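You operate a simulated robot arm through the tools that you are given. There is no shell and no other tool. Be economical: measure what you need, move in short steps, check, and stop when the job is done.

Carry out the task below with a simulated robot arm. There is one attempt and no reset: what you move stays moved.

TASK
Fetch the primer pot from the corner table and set it on the flange cover on the corner table.

The check looks at the end state, three seconds after you hand in, the way a careful person would. Anything else that was tipped, shoved, dropped, spilled or broken makes it a failure. Lids that push on must go on centred and level and be pressed home; caps that screw on are set level and turned clockwise until they are tight.

THE ROBOT
A 6-joint arm with a two-finger parallel gripper, fixed in place. Base frame: the origin is at the foot of the arm, x ahead of it, y to its left, z up; the work surface is at about z = 0.82. Lengths are in m, angles in degrees, forces in N, time in s.
With the tool pointing down near the work surface it reaches from about 0.26 to 0.68 m from the base axis. Its first joint turns from -66.0 to 66.0 degrees. Payload 2.9 kg.
The tool frame sits at the grasp point between the pads (the TCP): z along the fingers, y along the line on which they close. The tips reach 0.03 m beyond it. The gripper opens to 0.11 m. The fingers are 0.02 m wide and 0.01 m thick; the gripper's body (0.048 by 0.112 m) begins 0.055 m behind the TCP.
Orientation is told as [roll, pitch, yaw] about the base's x, y, z axes, in that order, counted from this pose: with the fingers straight down and closing along the base's y, the tool's x points along the base's -x, its y along +y and its z along -z.

THE INTERFACE
- The arm moves only by the tool move_arm. Its argument "steps" is a list of rows, each an object (a shift or turn left out is 0, a gripper value left out holds the last) with "slide": the shift along the base's x, y, z in m, a list of three; "angular": the turn, a rotation vector about the base's x, y, z in degrees, a list of three; "fingers": the finger opening in m, from 0 to 0.11. In form: [{"slide": [dx, dy, dz], "angular": [rx, ry, rz], "fingers": fingers}, ...]. A call has 1 to 8 rows; each row shifts and turns the commanded pose from where the row before left it. Rows are played at 5 a second. More than 0.05 m and 8.6 degrees between two rows, or a gripper value outside its range, and nothing of the call is played. A pose out of reach is approached as far as the arm can. The call stops where the force on the tool passes 40 N (or 10 N more than at its start, if that is more) or the arm is blocked; 0.2 s more then pass. Each finger travels about 0.108 m/s and halts on what it meets, pressing with about 21 N; the grip force reading is that of the motor and also rises with nothing between the fingers. The clock runs only during rows and for 0.2 s after the last one: add rows that do not move to give the fingers time. The reply holds the time, the measured pose of the TCP, the force on the tool along the base axes, the opening and the grip force, in the units named above and with some noise, and new pictures: "pictures" is both (left out), scene, wrist or none.
- Cameras (640 x 400 px; columns grow to the right, rows downward): "scene" is fixed at [0.0802, 0.4491, 1.371]; the picture's right is [-0.56, -0.83, 0.00], its down [-0.57, 0.39, -0.72] and it looks along [0.60, -0.40, -0.69] (base axes); focal length 308 px, centre (320, 200). "wrist" rides on the gripper at [-0.036, 0, -0.057] in the tool frame; the picture's right is [0.00, -1.00, 0.00], its down [0.97, 0.00, -0.24] and it looks along [0.24, 0.00, 0.97] (tool axes); focal length 218 px, centre (320, 200).
- point_at(camera, pixels): for up to 12 pixels [column, row] of the newest picture of that camera ("zoom" is the newest enlarged one), the place [x, y, z] in the base frame of the surface seen there, good to about 0.003 m, but the place of the scene camera against the robot may be out by one fixed shift of up to 0.012 m in any direction. No time passes.
- zoom(camera, box): a new picture of the part [left, top, right, bottom] of that camera's present view, enlarged. No time passes.
- close_job(): hands the job in; it is judged then, once.

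Work in short steps. Measure before you move; look again where a grasp or a placing could have gone wrong, and mend it. You have 60 turns and 120 pictures in all, those below and enlarged ones among them. Open the gripper and draw the arm clear of the work before you hand the job in, unless the task says otherwise; then end with one line.

The tools are called after ">>>" as a command line: name --argument value ..., lists and objects as JSON in quotes. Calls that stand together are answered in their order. move_arm: Moves the arm, as the interface text tells. Its arguments: {"type":"object","properties":{"steps":{"type":"array"},"pictures":{"type":"string","enum":["both","scene","wrist","none"]}},"required":["steps"]} The other tools are called the same way: point_at (camera, pixels) gives the place of the surface under pixels of a picture; zoom (camera, box) takes an enlarged picture of a part of a camera's view; close_job () hands the job in.

At the start:

```text
t: 0.0
tool_pos: [0.3577, 0.133, 1.0467]
tcp_rot: [0.0, 0.0, 0.0]
force: [-0.6, 0.6, -0.4]
width: 0.1099
grip_force: 0.0
```

scene: 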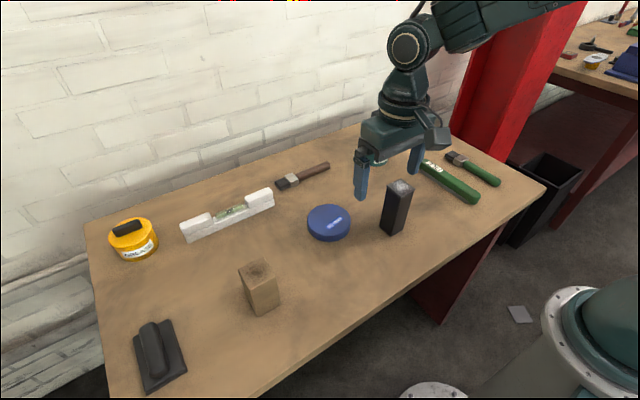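
wrist: 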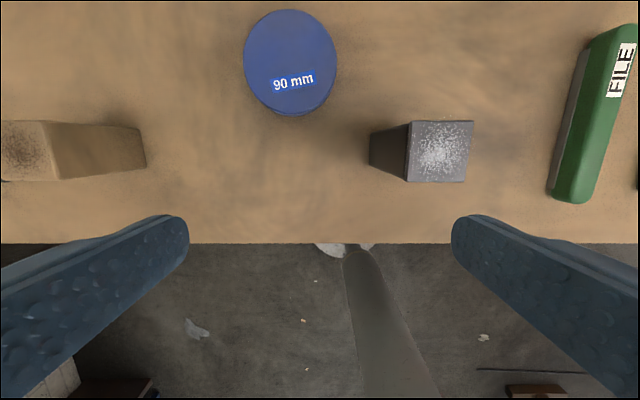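

The yellow pot at scene (133,238) is probably the primer pot, and the blue disc at (329,222) is probably the flange cover. I'll zoom in on both and measure them.

>>> zoom --camera "scene" --box '[90, 200, 190, 270]'

>>> zoom --camera "scene" --box '[270, 160, 430, 260]'

>>> point_at --camera "scene" --pixels '[[113, 226], [145, 226], [129, 219], [132, 236], [126, 228], [136, 260], [329, 217], [308, 222], [350, 222], [329, 206], [329, 236], [190, 260]]'

>>> point_at --camera "wrist" --pixels '[[290, 60], [245, 60], [335, 60], [290, 12], [290, 110], [200, 100], [440, 150]]'

```text
5.71 times, centred on (140, 235) of scene
```

zoom: 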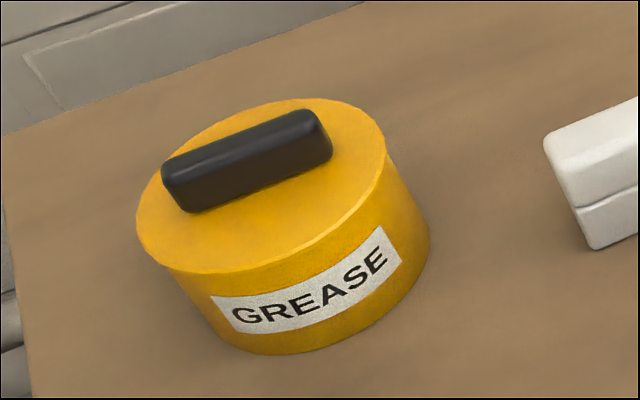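

```text
4.00 times, centred on (350, 210) of scene
```

zoom: 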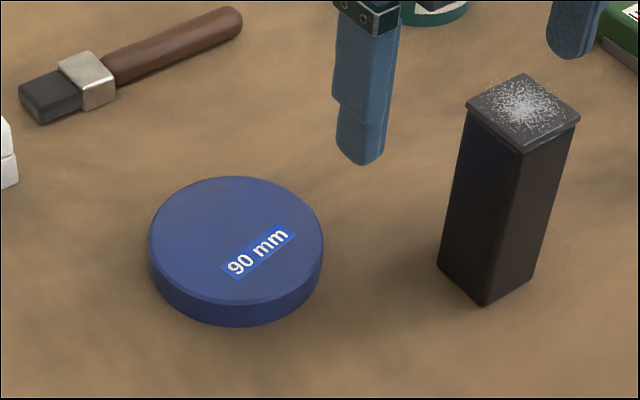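

```text
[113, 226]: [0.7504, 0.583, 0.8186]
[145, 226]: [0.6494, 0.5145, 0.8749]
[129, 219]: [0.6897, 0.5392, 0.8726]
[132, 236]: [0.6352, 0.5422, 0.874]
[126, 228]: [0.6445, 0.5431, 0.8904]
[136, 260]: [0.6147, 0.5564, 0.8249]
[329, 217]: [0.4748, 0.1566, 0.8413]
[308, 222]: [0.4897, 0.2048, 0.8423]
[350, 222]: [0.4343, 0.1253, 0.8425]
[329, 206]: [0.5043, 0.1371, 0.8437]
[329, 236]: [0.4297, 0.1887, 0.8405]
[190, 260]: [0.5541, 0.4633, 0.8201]
```

```text
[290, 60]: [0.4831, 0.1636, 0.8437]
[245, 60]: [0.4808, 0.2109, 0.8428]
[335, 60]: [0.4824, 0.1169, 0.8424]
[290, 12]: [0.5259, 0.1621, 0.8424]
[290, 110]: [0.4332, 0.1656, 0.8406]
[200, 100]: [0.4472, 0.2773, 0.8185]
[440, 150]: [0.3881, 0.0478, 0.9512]
```

The yellow tin reads GREASE, so it isn't the primer pot. Something green is hidden behind the gripper near scene (380,158), so I'll zoom in there.

>>> zoom --camera "scene" --box '[340, 110, 510, 216]'

>>> move_arm --steps '[{"slide": [0, 0.03, 0.03]}, {"slide": [0, 0.05, 0]}, {"slide": [0, 0.05, 0]}, {"slide": [0, 0.05, 0]}, {}]'

```text
3.76 times, centred on (425, 163) of scene
```

zoom: 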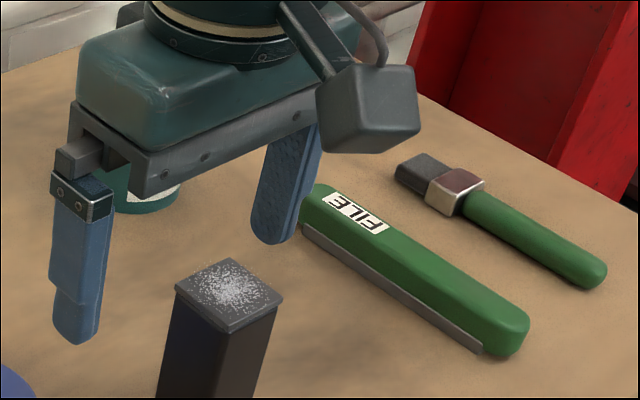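

```text
t: 1.2
tool_pos: [0.3584, 0.3131, 1.0781]
tcp_rot: [0.0, 0.1, 0.0]
force: [0.3, 0.2, -0.3]
width: 0.11
grip_force: 0.1
```

scene: 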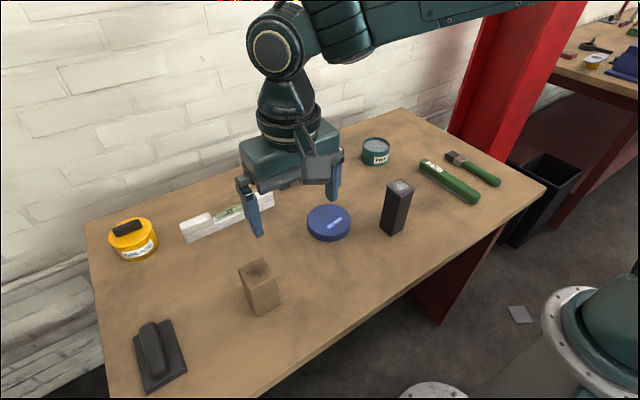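
wrist: 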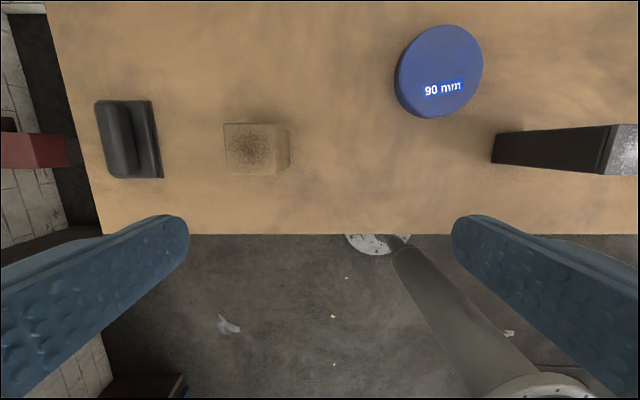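

A green pot has come into view at scene (375,150). I'll zoom in and measure it.

>>> zoom --camera "scene" --box '[343, 126, 407, 166]'

>>> point_at --camera "scene" --pixels '[[375, 144], [364, 145], [387, 145], [376, 138], [375, 149], [376, 160], [376, 170], [329, 220], [300, 175], [424, 164], [400, 188], [350, 180]]'

```text
10.00 times, centred on (375, 146) of scene
```

zoom: 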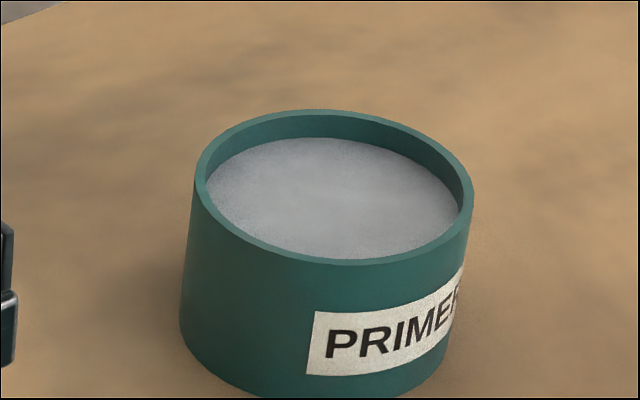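

```text
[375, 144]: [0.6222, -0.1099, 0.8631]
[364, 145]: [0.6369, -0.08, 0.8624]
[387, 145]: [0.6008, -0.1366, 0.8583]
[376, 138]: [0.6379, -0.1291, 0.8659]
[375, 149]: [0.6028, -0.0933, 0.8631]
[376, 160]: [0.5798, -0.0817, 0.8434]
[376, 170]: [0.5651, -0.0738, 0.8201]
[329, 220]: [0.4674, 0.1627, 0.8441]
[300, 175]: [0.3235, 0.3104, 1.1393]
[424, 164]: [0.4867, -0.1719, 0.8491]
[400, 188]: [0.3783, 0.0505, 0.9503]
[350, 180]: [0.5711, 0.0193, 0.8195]
```

That is the PRIMER pot: an open pot of liquid about 0.07 m wide, near (0.615,-0.108) with its rim at about z 0.865. I'll move above it at height to measure with the wrist camera.

>>> move_arm --steps '[{"slide": [0.02, -0.045, 0]}, {"slide": [0.02, -0.045, 0]}, {"slide": [0.02, -0.045, 0]}, {"slide": [0.02, -0.045, 0]}, {"slide": [0.02, -0.045, 0]}, {"slide": [0.02, -0.045, 0]}, {"slide": [0.02, -0.045, 0]}, {"slide": [0.02, -0.045, 0]}]' --pictures "none"

>>> move_arm --steps '[{"slide": [0.02, -0.045, 0]}, {"slide": [0.02, -0.015, -0.03]}, {}]'

```text
t: 3.0
tool_pos: [0.5189, -0.0486, 1.0759]
tcp_rot: [0.0, -0.1, 0.1]
force: [-0.5, -0.8, 0.2]
width: 0.1099
grip_force: 0.1
```

```text
t: 3.8
tool_pos: [0.5573, -0.1067, 1.0467]
tcp_rot: [0.0, 0.0, 0.0]
force: [0.7, 0.0, -0.2]
width: 0.11
grip_force: 0.1
```

scene: 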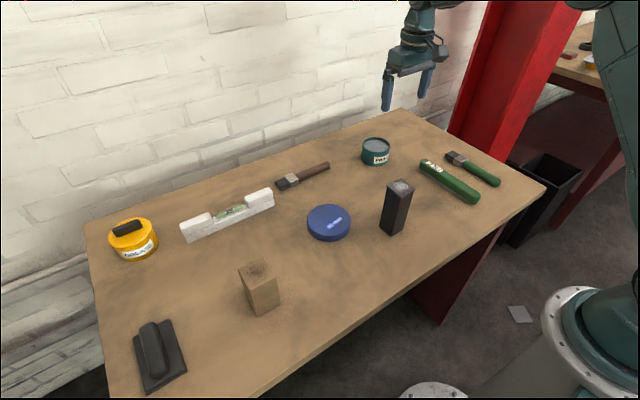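
wrist: 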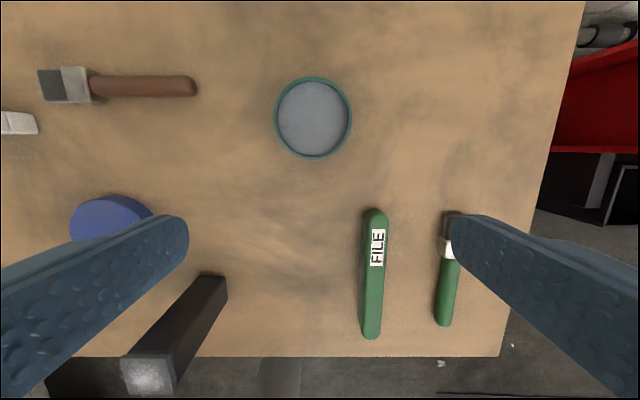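

The pot shows at wrist (313,117). I'll measure its rim there.

>>> point_at --camera "wrist" --pixels '[[313, 117], [276, 117], [350, 117], [313, 78], [313, 156], [313, 175], [230, 118], [395, 118], [100, 218], [375, 215]]'

>>> zoom --camera "wrist" --box '[265, 67, 361, 167]'

```text
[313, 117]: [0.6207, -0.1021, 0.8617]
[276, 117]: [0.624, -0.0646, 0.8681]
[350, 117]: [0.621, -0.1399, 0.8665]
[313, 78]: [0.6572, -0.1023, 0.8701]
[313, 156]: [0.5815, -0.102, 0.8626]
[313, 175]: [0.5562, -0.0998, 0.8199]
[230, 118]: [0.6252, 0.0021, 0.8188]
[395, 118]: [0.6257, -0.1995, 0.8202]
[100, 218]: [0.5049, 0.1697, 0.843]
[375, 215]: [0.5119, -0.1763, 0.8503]
```

```text
4.00 times, centred on (313, 117) of wrist
```

zoom: 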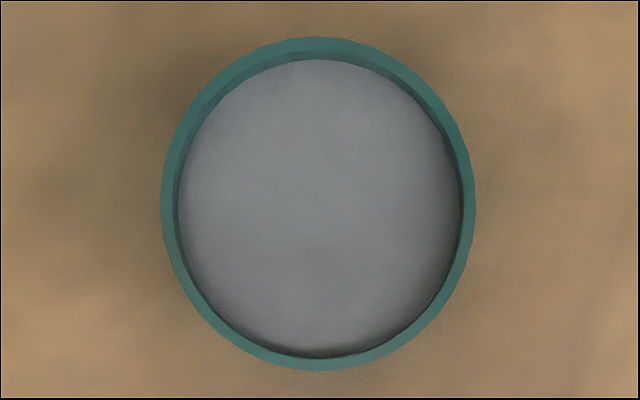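

Pot centre is (0.620,-0.102), width 0.075, rim z 0.868. I'll align above it and go down partway.

>>> move_arm --steps '[{"slide": [0.032, 0.0025, -0.02]}, {"slide": [0.031, 0.002, -0.02]}, {"slide": [0, 0, -0.04]}, {"slide": [0, 0, -0.03]}, {}]'

```text
t: 5.0
tool_pos: [0.6217, -0.1017, 0.937]
tcp_rot: [0.0, 0.0, 0.0]
force: [0.0, -0.9, -0.1]
width: 0.1103
grip_force: 0.1
```

scene: 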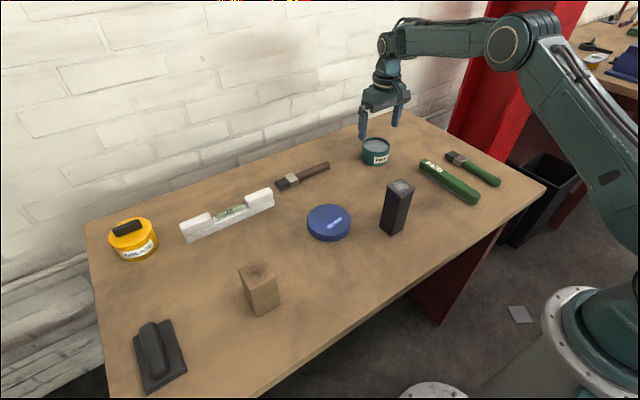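
wrist: 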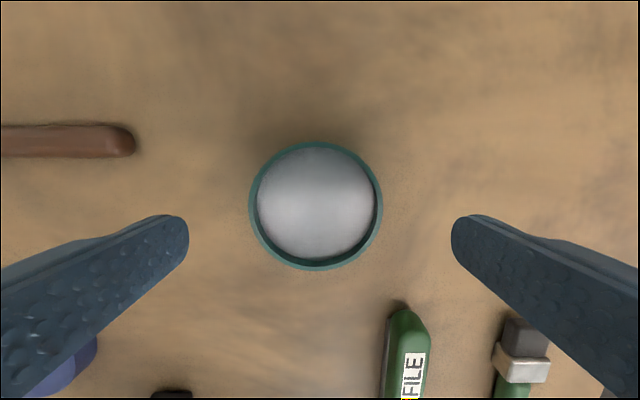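

The pot at wrist (316,206) sits centred between the fingers (188 and 452). I'll check the centre once more.

>>> point_at --camera "wrist" --pixels '[[252, 206], [380, 206], [317, 146], [317, 266], [316, 206]]'

```text
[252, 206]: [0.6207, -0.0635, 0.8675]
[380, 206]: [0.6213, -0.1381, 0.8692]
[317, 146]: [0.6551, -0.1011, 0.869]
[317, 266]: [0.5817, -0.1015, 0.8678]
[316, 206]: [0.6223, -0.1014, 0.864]
```

The centre is (0.6185,-0.101). I'll descend around the pot and then close.

>>> move_arm --steps '[{"slide": [-0.003, 0.0007, -0.03]}, {"slide": [0, 0, -0.03]}, {"slide": [0, 0, -0.019]}, {}, {"fingers": 0.09}, {"fingers": 0.08}, {"fingers": 0.065}, {"fingers": 0.065}]'

```text
t: 6.8
tool_pos: [0.6181, -0.1021, 0.8582]
tcp_rot: [0.0, 0.0, -0.1]
force: [0.8, 0.4, -0.4]
width: 0.0796
grip_force: 21.1
```

scene: 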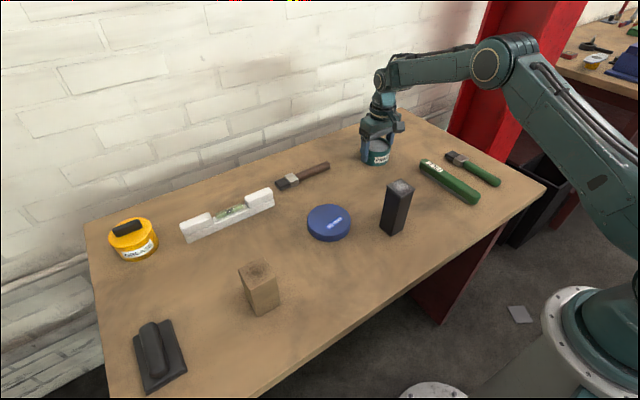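
wrist: 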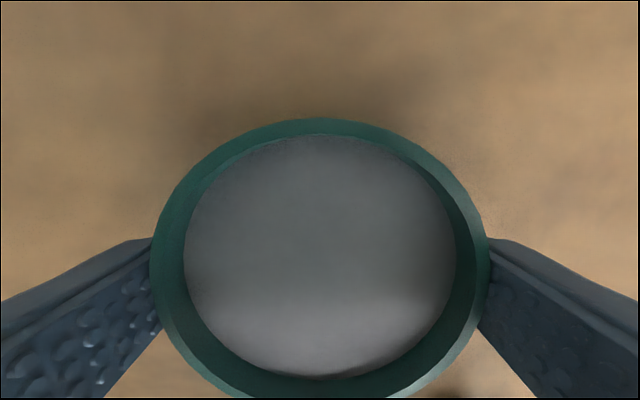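

Both fingers are on the pot (width 0.080, grip 21 N). I'll lift it straight up, slowly.

>>> move_arm --steps '[{"slide": [0, 0, 0.005]}, {"slide": [0, 0, 0.012]}, {"slide": [0, 0, 0.02]}, {"slide": [0, 0, 0.02]}, {"slide": [0, 0, 0.02]}, {"slide": [0, 0, 0.015]}, {"slide": [0, 0, 0.008]}, {}]'

```text
t: 8.6
tool_pos: [0.6183, -0.1028, 0.9589]
tcp_rot: [0.0, 0.0, 0.0]
force: [-0.6, 0.2, 0.9]
width: 0.0651
grip_force: 0.0
```

scene: 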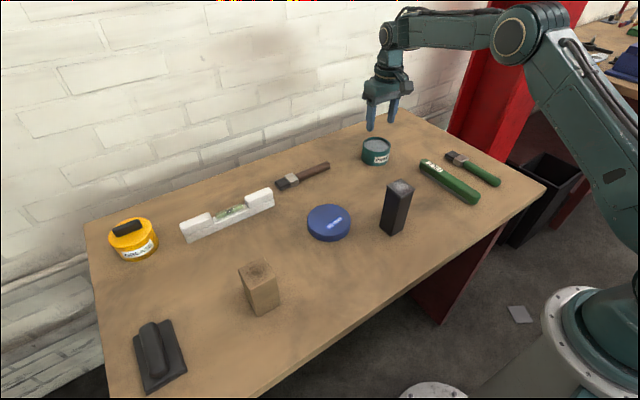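
wrist: 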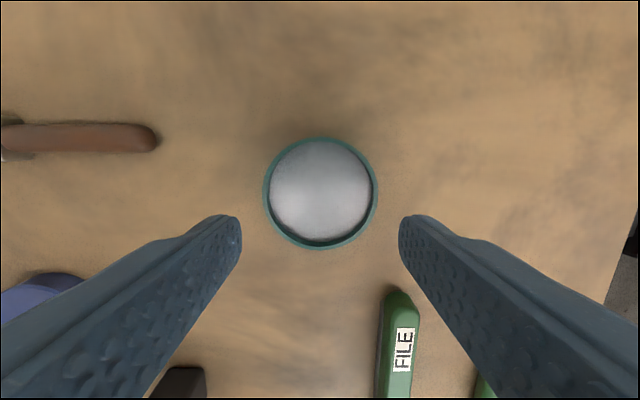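

The fingers slipped off, and the pot is still standing at scene (376,150). The wall may be tapered, so I'll measure its profile before trying again.

>>> zoom --camera "scene" --box '[343, 131, 407, 171]'

>>> point_at --camera "wrist" --pixels '[[265, 193], [376, 193], [320, 139], [320, 247], [320, 193], [261, 193], [259, 193], [380, 193], [382, 193]]'

```text
10.00 times, centred on (375, 151) of scene
```

zoom: 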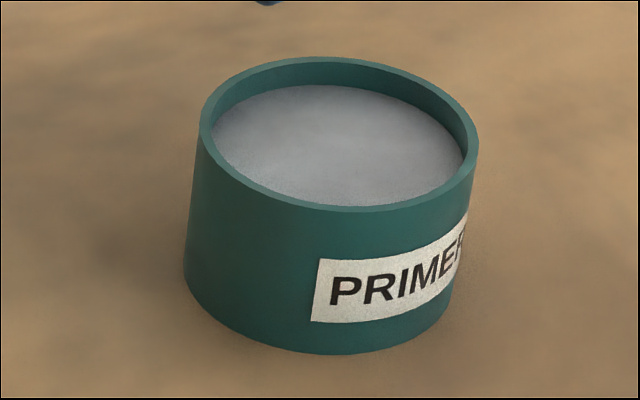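

```text
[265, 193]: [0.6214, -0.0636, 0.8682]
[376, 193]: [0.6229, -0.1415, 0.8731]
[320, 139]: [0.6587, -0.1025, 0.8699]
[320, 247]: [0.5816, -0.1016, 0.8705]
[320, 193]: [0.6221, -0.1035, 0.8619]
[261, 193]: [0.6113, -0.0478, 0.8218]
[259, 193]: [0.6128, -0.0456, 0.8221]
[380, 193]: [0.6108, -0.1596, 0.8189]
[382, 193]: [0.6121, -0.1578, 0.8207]
```

The pot looks cylindrical, about 0.078 wide, and is still at (0.620,-0.1025). I'll re-grasp with a full close command and a settling pause, then test with a very small lift.

>>> move_arm --steps '[{"fingers": 0.11}, {"fingers": 0.11}, {"fingers": 0.11, "slide": [0.002, 0, -0.03]}, {"slide": [0, 0, -0.03]}, {"slide": [0, 0, -0.03]}, {"slide": [0, 0, -0.015]}, {}]' --pictures "wrist"

>>> move_arm --steps '[{"fingers": 0.09}, {"fingers": 0.08}, {"fingers": 0.0}, {"fingers": 0.0}, {}, {}]' --pictures "wrist"

>>> move_arm --steps '[{"slide": [0, 0, 0.003]}, {"slide": [0, 0, 0.003]}]' --pictures "both"

```text
t: 10.2
tool_pos: [0.6209, -0.1031, 0.852]
tcp_rot: [0.1, -0.1, 0.0]
force: [-0.4, 0.0, -0.5]
width: 0.1103
grip_force: 0.1
```

wrist: 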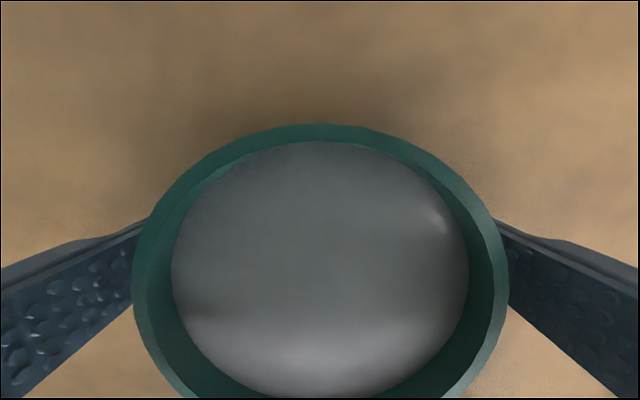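

```text
t: 11.6
tool_pos: [0.6195, -0.1021, 0.854]
tcp_rot: [-0.1, 0.0, 0.1]
force: [-0.5, -0.7, 0.7]
width: 0.0795
grip_force: 21.7
```

wrist: 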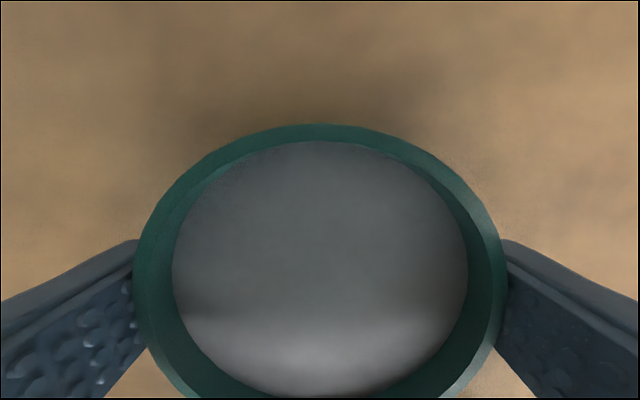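

```text
t: 12.2
tool_pos: [0.6204, -0.1023, 0.8585]
tcp_rot: [0.0, 0.1, 0.0]
force: [0.3, 0.1, -3.0]
width: 0.0794
grip_force: 20.8
```

scene: 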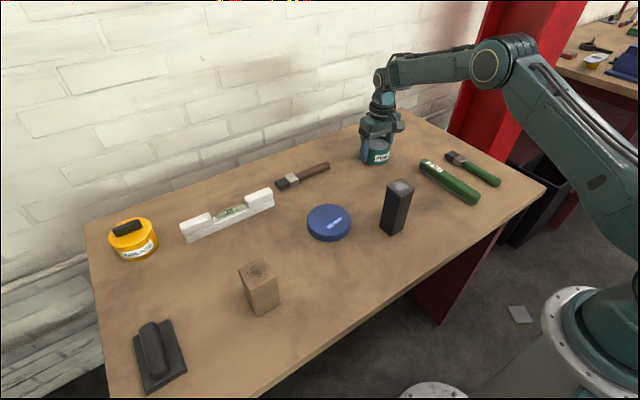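
wrist: 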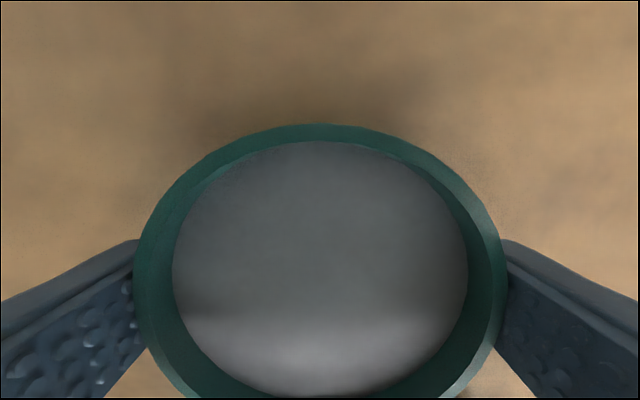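

The pot has stayed the same in the wrist picture and the tool now carries -3 N, so it is lifting. I'll continue slowly and watch for slip.

>>> move_arm --steps '[{"slide": [0, 0, 0.004]}, {"slide": [0, 0, 0.004]}, {"slide": [0, 0, 0.004]}, {"slide": [0, 0, 0.004]}]'

```text
t: 13.2
tool_pos: [0.6206, -0.1025, 0.8754]
tcp_rot: [0.1, 0.1, 0.1]
force: [0.7, 0.1, -3.5]
width: 0.0795
grip_force: 21.3
```

scene: 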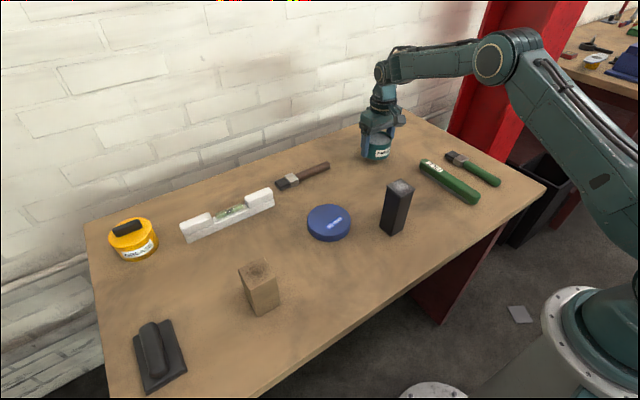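
wrist: 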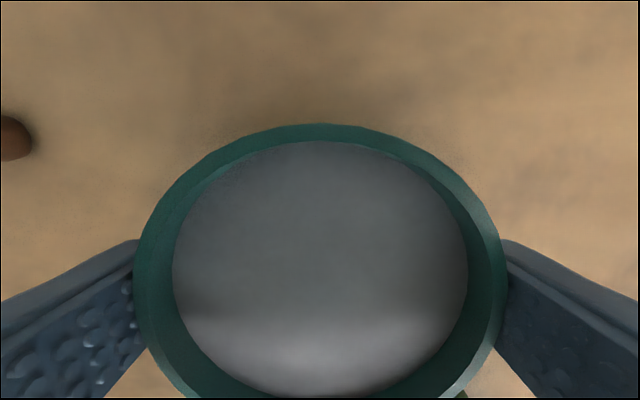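

It holds steadily at about 3.3 N. I'll raise it another 25 mm gently to clear the cover.

>>> move_arm --steps '[{"slide": [0, 0, 0.004]}, {"slide": [0, 0, 0.005]}, {"slide": [0, 0, 0.006]}, {"slide": [0, 0, 0.006]}, {"slide": [0, 0, 0.006]}, {"slide": [0, 0, 0.004]}, {}]' --pictures "wrist"

```text
t: 14.8
tool_pos: [0.62, -0.1019, 0.9062]
tcp_rot: [-0.1, 0.0, 0.0]
force: [-0.8, 0.2, -2.6]
width: 0.0794
grip_force: 21.4
```

wrist: 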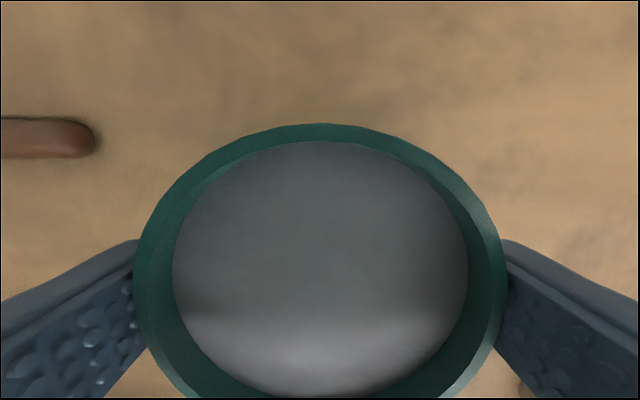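

The grip is unchanged in the picture. I'll carry the pot gently towards the cover at (0.480,0.164).

>>> move_arm --steps '[{"slide": [-0.0025, 0.005, 0]}, {"slide": [-0.0045, 0.0085, 0]}, {"slide": [-0.0055, 0.0105, 0]}, {"slide": [-0.006, 0.0115, 0]}, {"slide": [-0.006, 0.0115, 0]}, {"slide": [-0.006, 0.0115, 0]}, {"slide": [-0.006, 0.0115, 0]}, {"slide": [-0.004, 0.007, 0]}]' --pictures "both"

```text
t: 16.6
tool_pos: [0.5793, -0.0247, 0.9057]
tcp_rot: [0.0, 0.0, -0.1]
force: [0.6, -0.5, -3.1]
width: 0.0794
grip_force: 21.6
```

scene: 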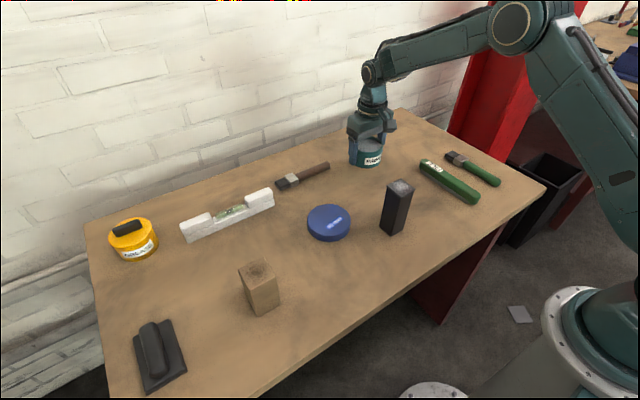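
wrist: 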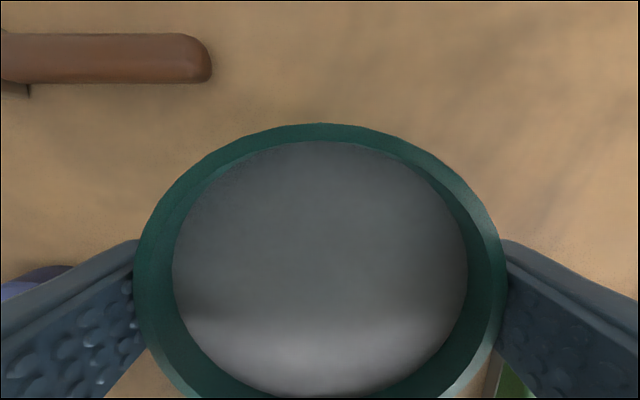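

The carry is steady and clear of everything. Remaining shift is about (-0.099, +0.189), so I'll keep going.

>>> move_arm --steps '[{"slide": [-0.004, 0.0075, 0]}, {"slide": [-0.0055, 0.0105, 0]}, {"slide": [-0.0065, 0.0125, 0]}, {"slide": [-0.0065, 0.0125, 0]}, {"slide": [-0.0065, 0.0125, 0]}, {"slide": [-0.0065, 0.0125, 0]}, {"slide": [-0.0065, 0.0125, 0]}, {"slide": [-0.005, 0.009, 0]}]' --pictures "scene"

>>> move_arm --steps '[{"slide": [-0.0045, 0.0085, 0]}, {"slide": [-0.0065, 0.0125, 0]}, {"slide": [-0.0065, 0.0125, 0]}, {"slide": [-0.0065, 0.0125, 0]}, {"slide": [-0.0065, 0.0125, 0]}, {"slide": [-0.006, 0.0115, 0]}, {"slide": [-0.004, 0.008, 0]}, {}]'

```text
t: 18.4
tool_pos: [0.5331, 0.0641, 0.905]
tcp_rot: [0.0, -0.1, 0.0]
force: [0.8, -0.3, -3.4]
width: 0.0794
grip_force: 20.9
```

scene: 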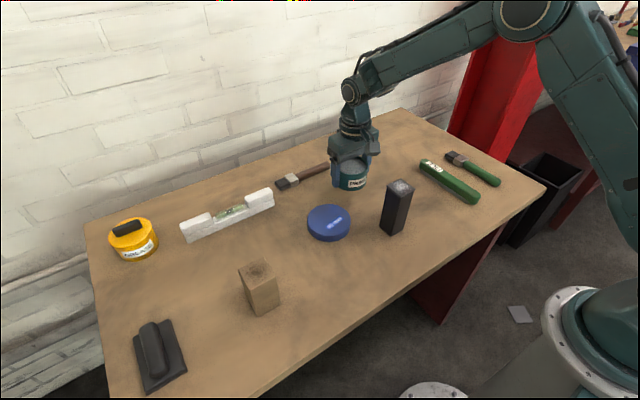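

```text
t: 20.2
tool_pos: [0.4912, 0.1429, 0.9048]
tcp_rot: [0.1, 0.0, 0.0]
force: [-0.4, -0.5, -2.2]
width: 0.0793
grip_force: 20.5
```

scene: 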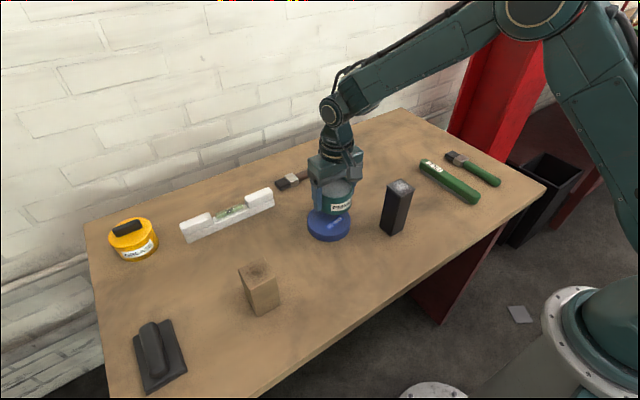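
wrist: 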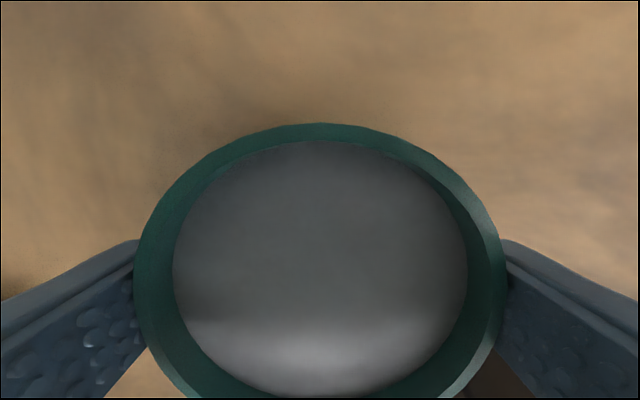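

The remaining shift is (-0.0115,+0.021). I'll finish it and check the alignment in the scene view before lowering.

>>> move_arm --steps '[{"slide": [-0.003, 0.006, 0]}, {"slide": [-0.005, 0.009, 0]}, {"slide": [-0.0035, 0.006, 0]}, {}, {}]' --pictures "scene"

>>> zoom --camera "scene" --box '[273, 165, 385, 245]'

>>> point_at --camera "scene" --pixels '[[309, 222], [349, 222], [329, 234], [329, 219], [323, 200]]'

```text
t: 21.4
tool_pos: [0.4808, 0.1628, 0.9059]
tcp_rot: [-0.1, 0.0, 0.0]
force: [-1.5, 0.0, -2.6]
width: 0.0797
grip_force: 21.1
```

scene: 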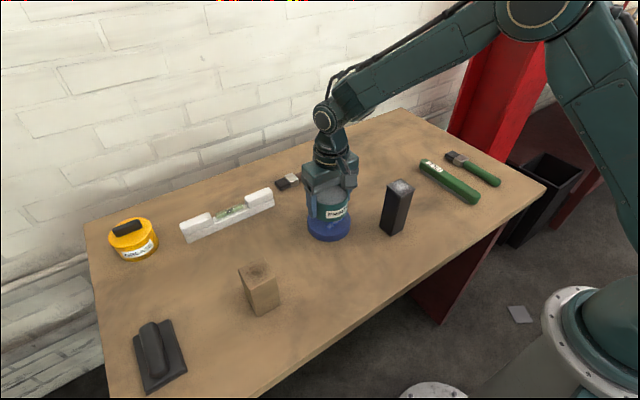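

```text
5.00 times, centred on (329, 205) of scene
```

zoom: 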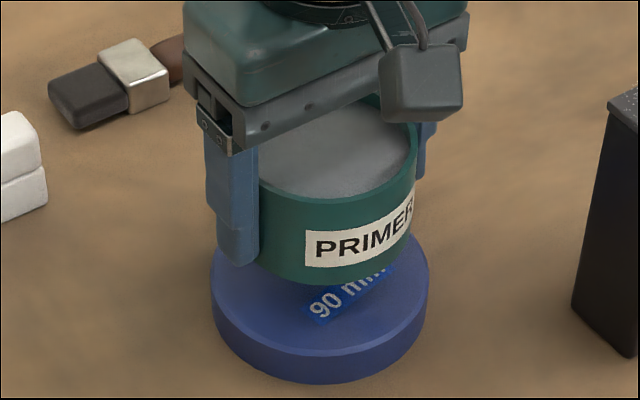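

```text
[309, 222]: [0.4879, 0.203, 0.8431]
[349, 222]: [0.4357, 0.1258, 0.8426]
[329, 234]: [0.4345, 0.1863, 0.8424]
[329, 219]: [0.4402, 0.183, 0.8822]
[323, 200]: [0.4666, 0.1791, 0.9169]
```

The pot is above the cover and level. The bottom is about 30 mm above the cover top, so I'll lower 24 mm first.

>>> move_arm --steps '[{"slide": [0, 0.0005, -0.003]}, {"slide": [0, 0, -0.005]}, {"slide": [0, 0, -0.006]}, {"slide": [0, 0, -0.006]}, {"slide": [0, 0, -0.004]}, {}]' --pictures "scene"

>>> zoom --camera "scene" --box '[273, 170, 385, 250]'

```text
t: 22.8
tool_pos: [0.4805, 0.1645, 0.8814]
tcp_rot: [-0.1, 0.0, 0.0]
force: [0.6, 0.4, -3.5]
width: 0.0796
grip_force: 20.9
```

scene: 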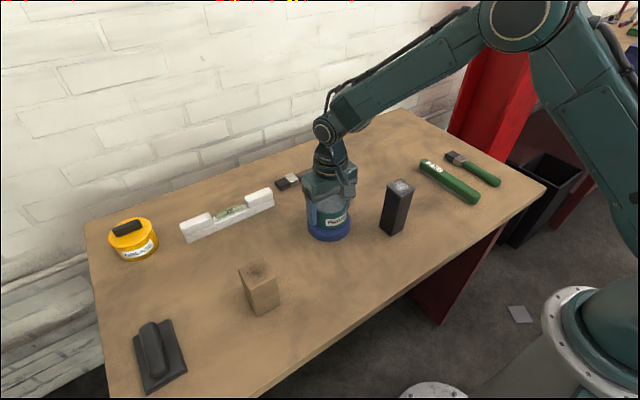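

```text
5.00 times, centred on (329, 210) of scene
```

zoom: 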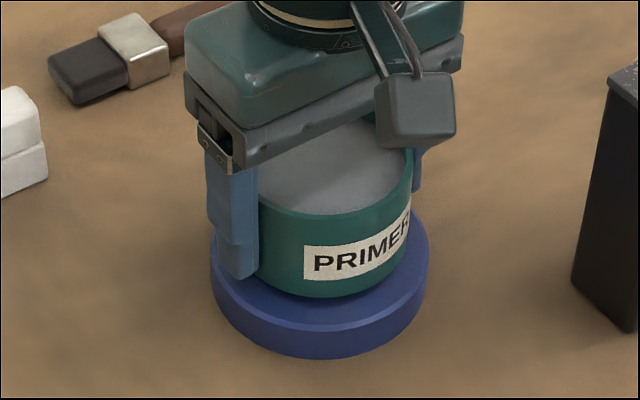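

The pot is nearly down and centred. I'll lower in small steps until the force shows contact.

>>> move_arm --steps '[{"slide": [0, 0, -0.002]}, {"slide": [0, 0, -0.0015]}, {}]' --pictures "none"

>>> move_arm --steps '[{"slide": [0, 0, -0.0015]}, {}]' --pictures "none"

```text
t: 23.6
tool_pos: [0.481, 0.1636, 0.8797]
tcp_rot: [-0.1, 0.0, 0.0]
force: [0.2, -0.2, -2.8]
width: 0.0796
grip_force: 20.8
```

```text
t: 24.2
tool_pos: [0.4803, 0.1627, 0.8756]
tcp_rot: [0.0, 0.0, 0.0]
force: [-0.1, -0.5, -2.9]
width: 0.0794
grip_force: 21.1
```

There's no contact yet at -2.9 N, so I'll continue in 1 mm steps.

>>> move_arm --steps '[{"slide": [0, 0, -0.001]}, {}]' --pictures "none"

>>> move_arm --steps '[{"slide": [0, 0, -0.001]}, {}]' --pictures "scene"

>>> zoom --camera "scene" --box '[273, 170, 385, 250]'

```text
t: 24.8
tool_pos: [0.4803, 0.1636, 0.8762]
tcp_rot: [0.0, 0.0, 0.1]
force: [-0.5, 0.5, -2.0]
width: 0.0795
grip_force: 21.5
```

```text
t: 25.4
tool_pos: [0.4809, 0.1639, 0.8759]
tcp_rot: [0.0, 0.0, 0.0]
force: [0.9, 0.4, -2.4]
width: 0.0793
grip_force: 21.2
```

scene: 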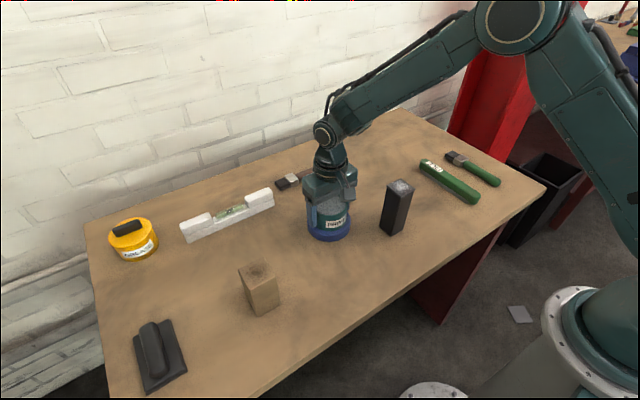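

```text
5.00 times, centred on (329, 210) of scene
```

zoom: 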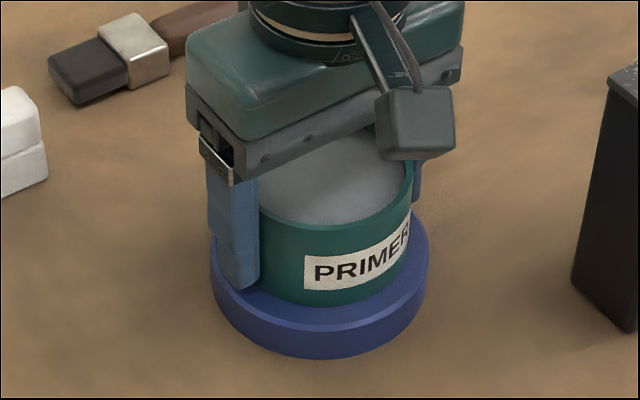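

The load has begun to ease, to about -2.2 N. I'll go down 1 mm at a time until it turns positive.

>>> move_arm --steps '[{"slide": [0, 0, -0.001]}, {}]' --pictures "none"

>>> move_arm --steps '[{}, {}]' --pictures "none"

```text
t: 26.0
tool_pos: [0.4804, 0.1636, 0.8737]
tcp_rot: [-0.1, 0.1, 0.0]
force: [-2.3, -1.0, 9.4]
width: 0.0793
grip_force: 21.3
```

```text
t: 26.6
tool_pos: [0.4814, 0.1641, 0.8747]
tcp_rot: [0.0, -0.1, 0.0]
force: [-2.1, -2.4, 10.7]
width: 0.08
grip_force: 21.5
```

The pot is seated, with +10 N of contact. I'll ease off slightly and open the fingers slowly.

>>> move_arm --steps '[{"slide": [0, 0, 0.0005]}, {"fingers": 0.078}, {"fingers": 0.083}, {"fingers": 0.09}, {"fingers": 0.1}, {"fingers": 0.11}, {}]'

```text
t: 28.2
tool_pos: [0.4807, 0.1626, 0.8752]
tcp_rot: [0.0, 0.0, 0.0]
force: [0.6, 0.5, 0.1]
width: 0.1099
grip_force: 0.1
```

scene: 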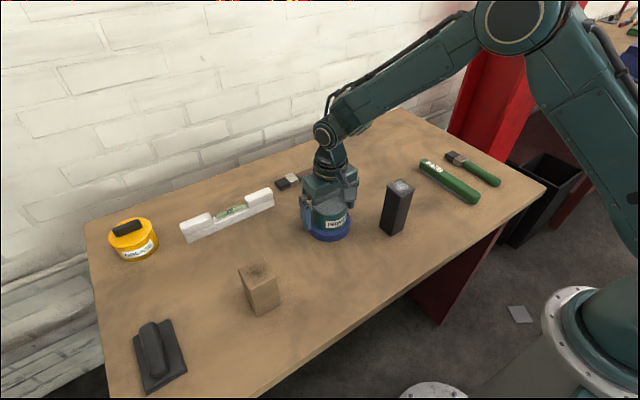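
wrist: 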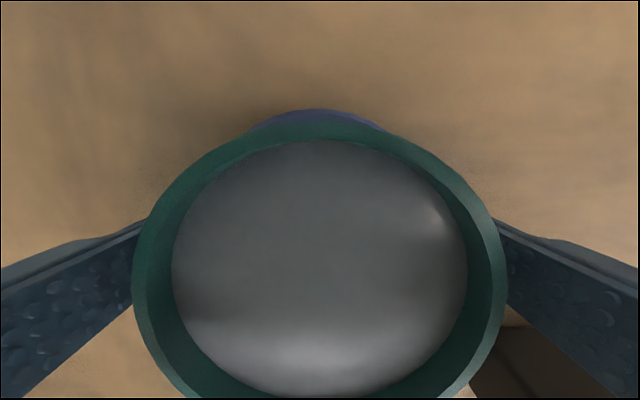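

Both fingers are clear of the pot and the force is zero. I'll retreat straight up and then check.

>>> move_arm --steps '[{"slide": [0, 0, 0.01]}, {"slide": [0, 0, 0.02]}, {"slide": [0, 0, 0.03]}, {"slide": [0, 0, 0.04]}, {"slide": [0, 0, 0.04]}, {"slide": [-0.03, 0, 0.03]}, {"slide": [-0.04, 0, 0.01]}, {}]'

>>> zoom --camera "scene" --box '[273, 170, 385, 250]'

```text
t: 30.0
tool_pos: [0.4097, 0.1647, 1.0544]
tcp_rot: [-0.1, 0.0, 0.0]
force: [1.2, 0.7, -0.2]
width: 0.1099
grip_force: 0.0
```

scene: 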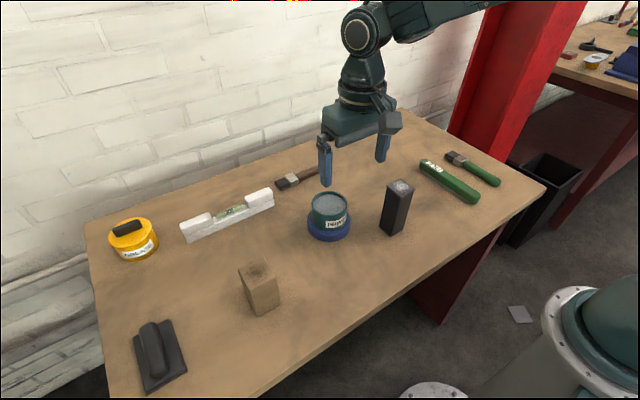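
wrist: 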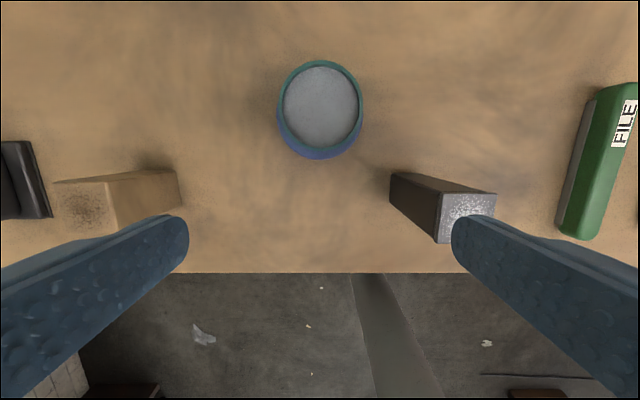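

```text
5.00 times, centred on (329, 210) of scene
```

zoom: 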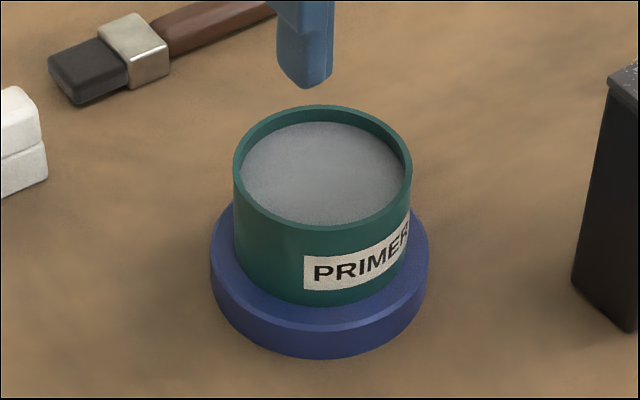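

The primer pot stands level and centred on the cover at scene (329,215). Nothing else has moved and the arm is clear, so I'm handing in.

>>> close_job

```text
The job is handed in.
```

The primer pot is standing level and centred on the flange cover, nothing else on the table was disturbed, and the arm is clear with the gripper open; the first grasp slipped off on lifting without tipping the pot, and the second held.
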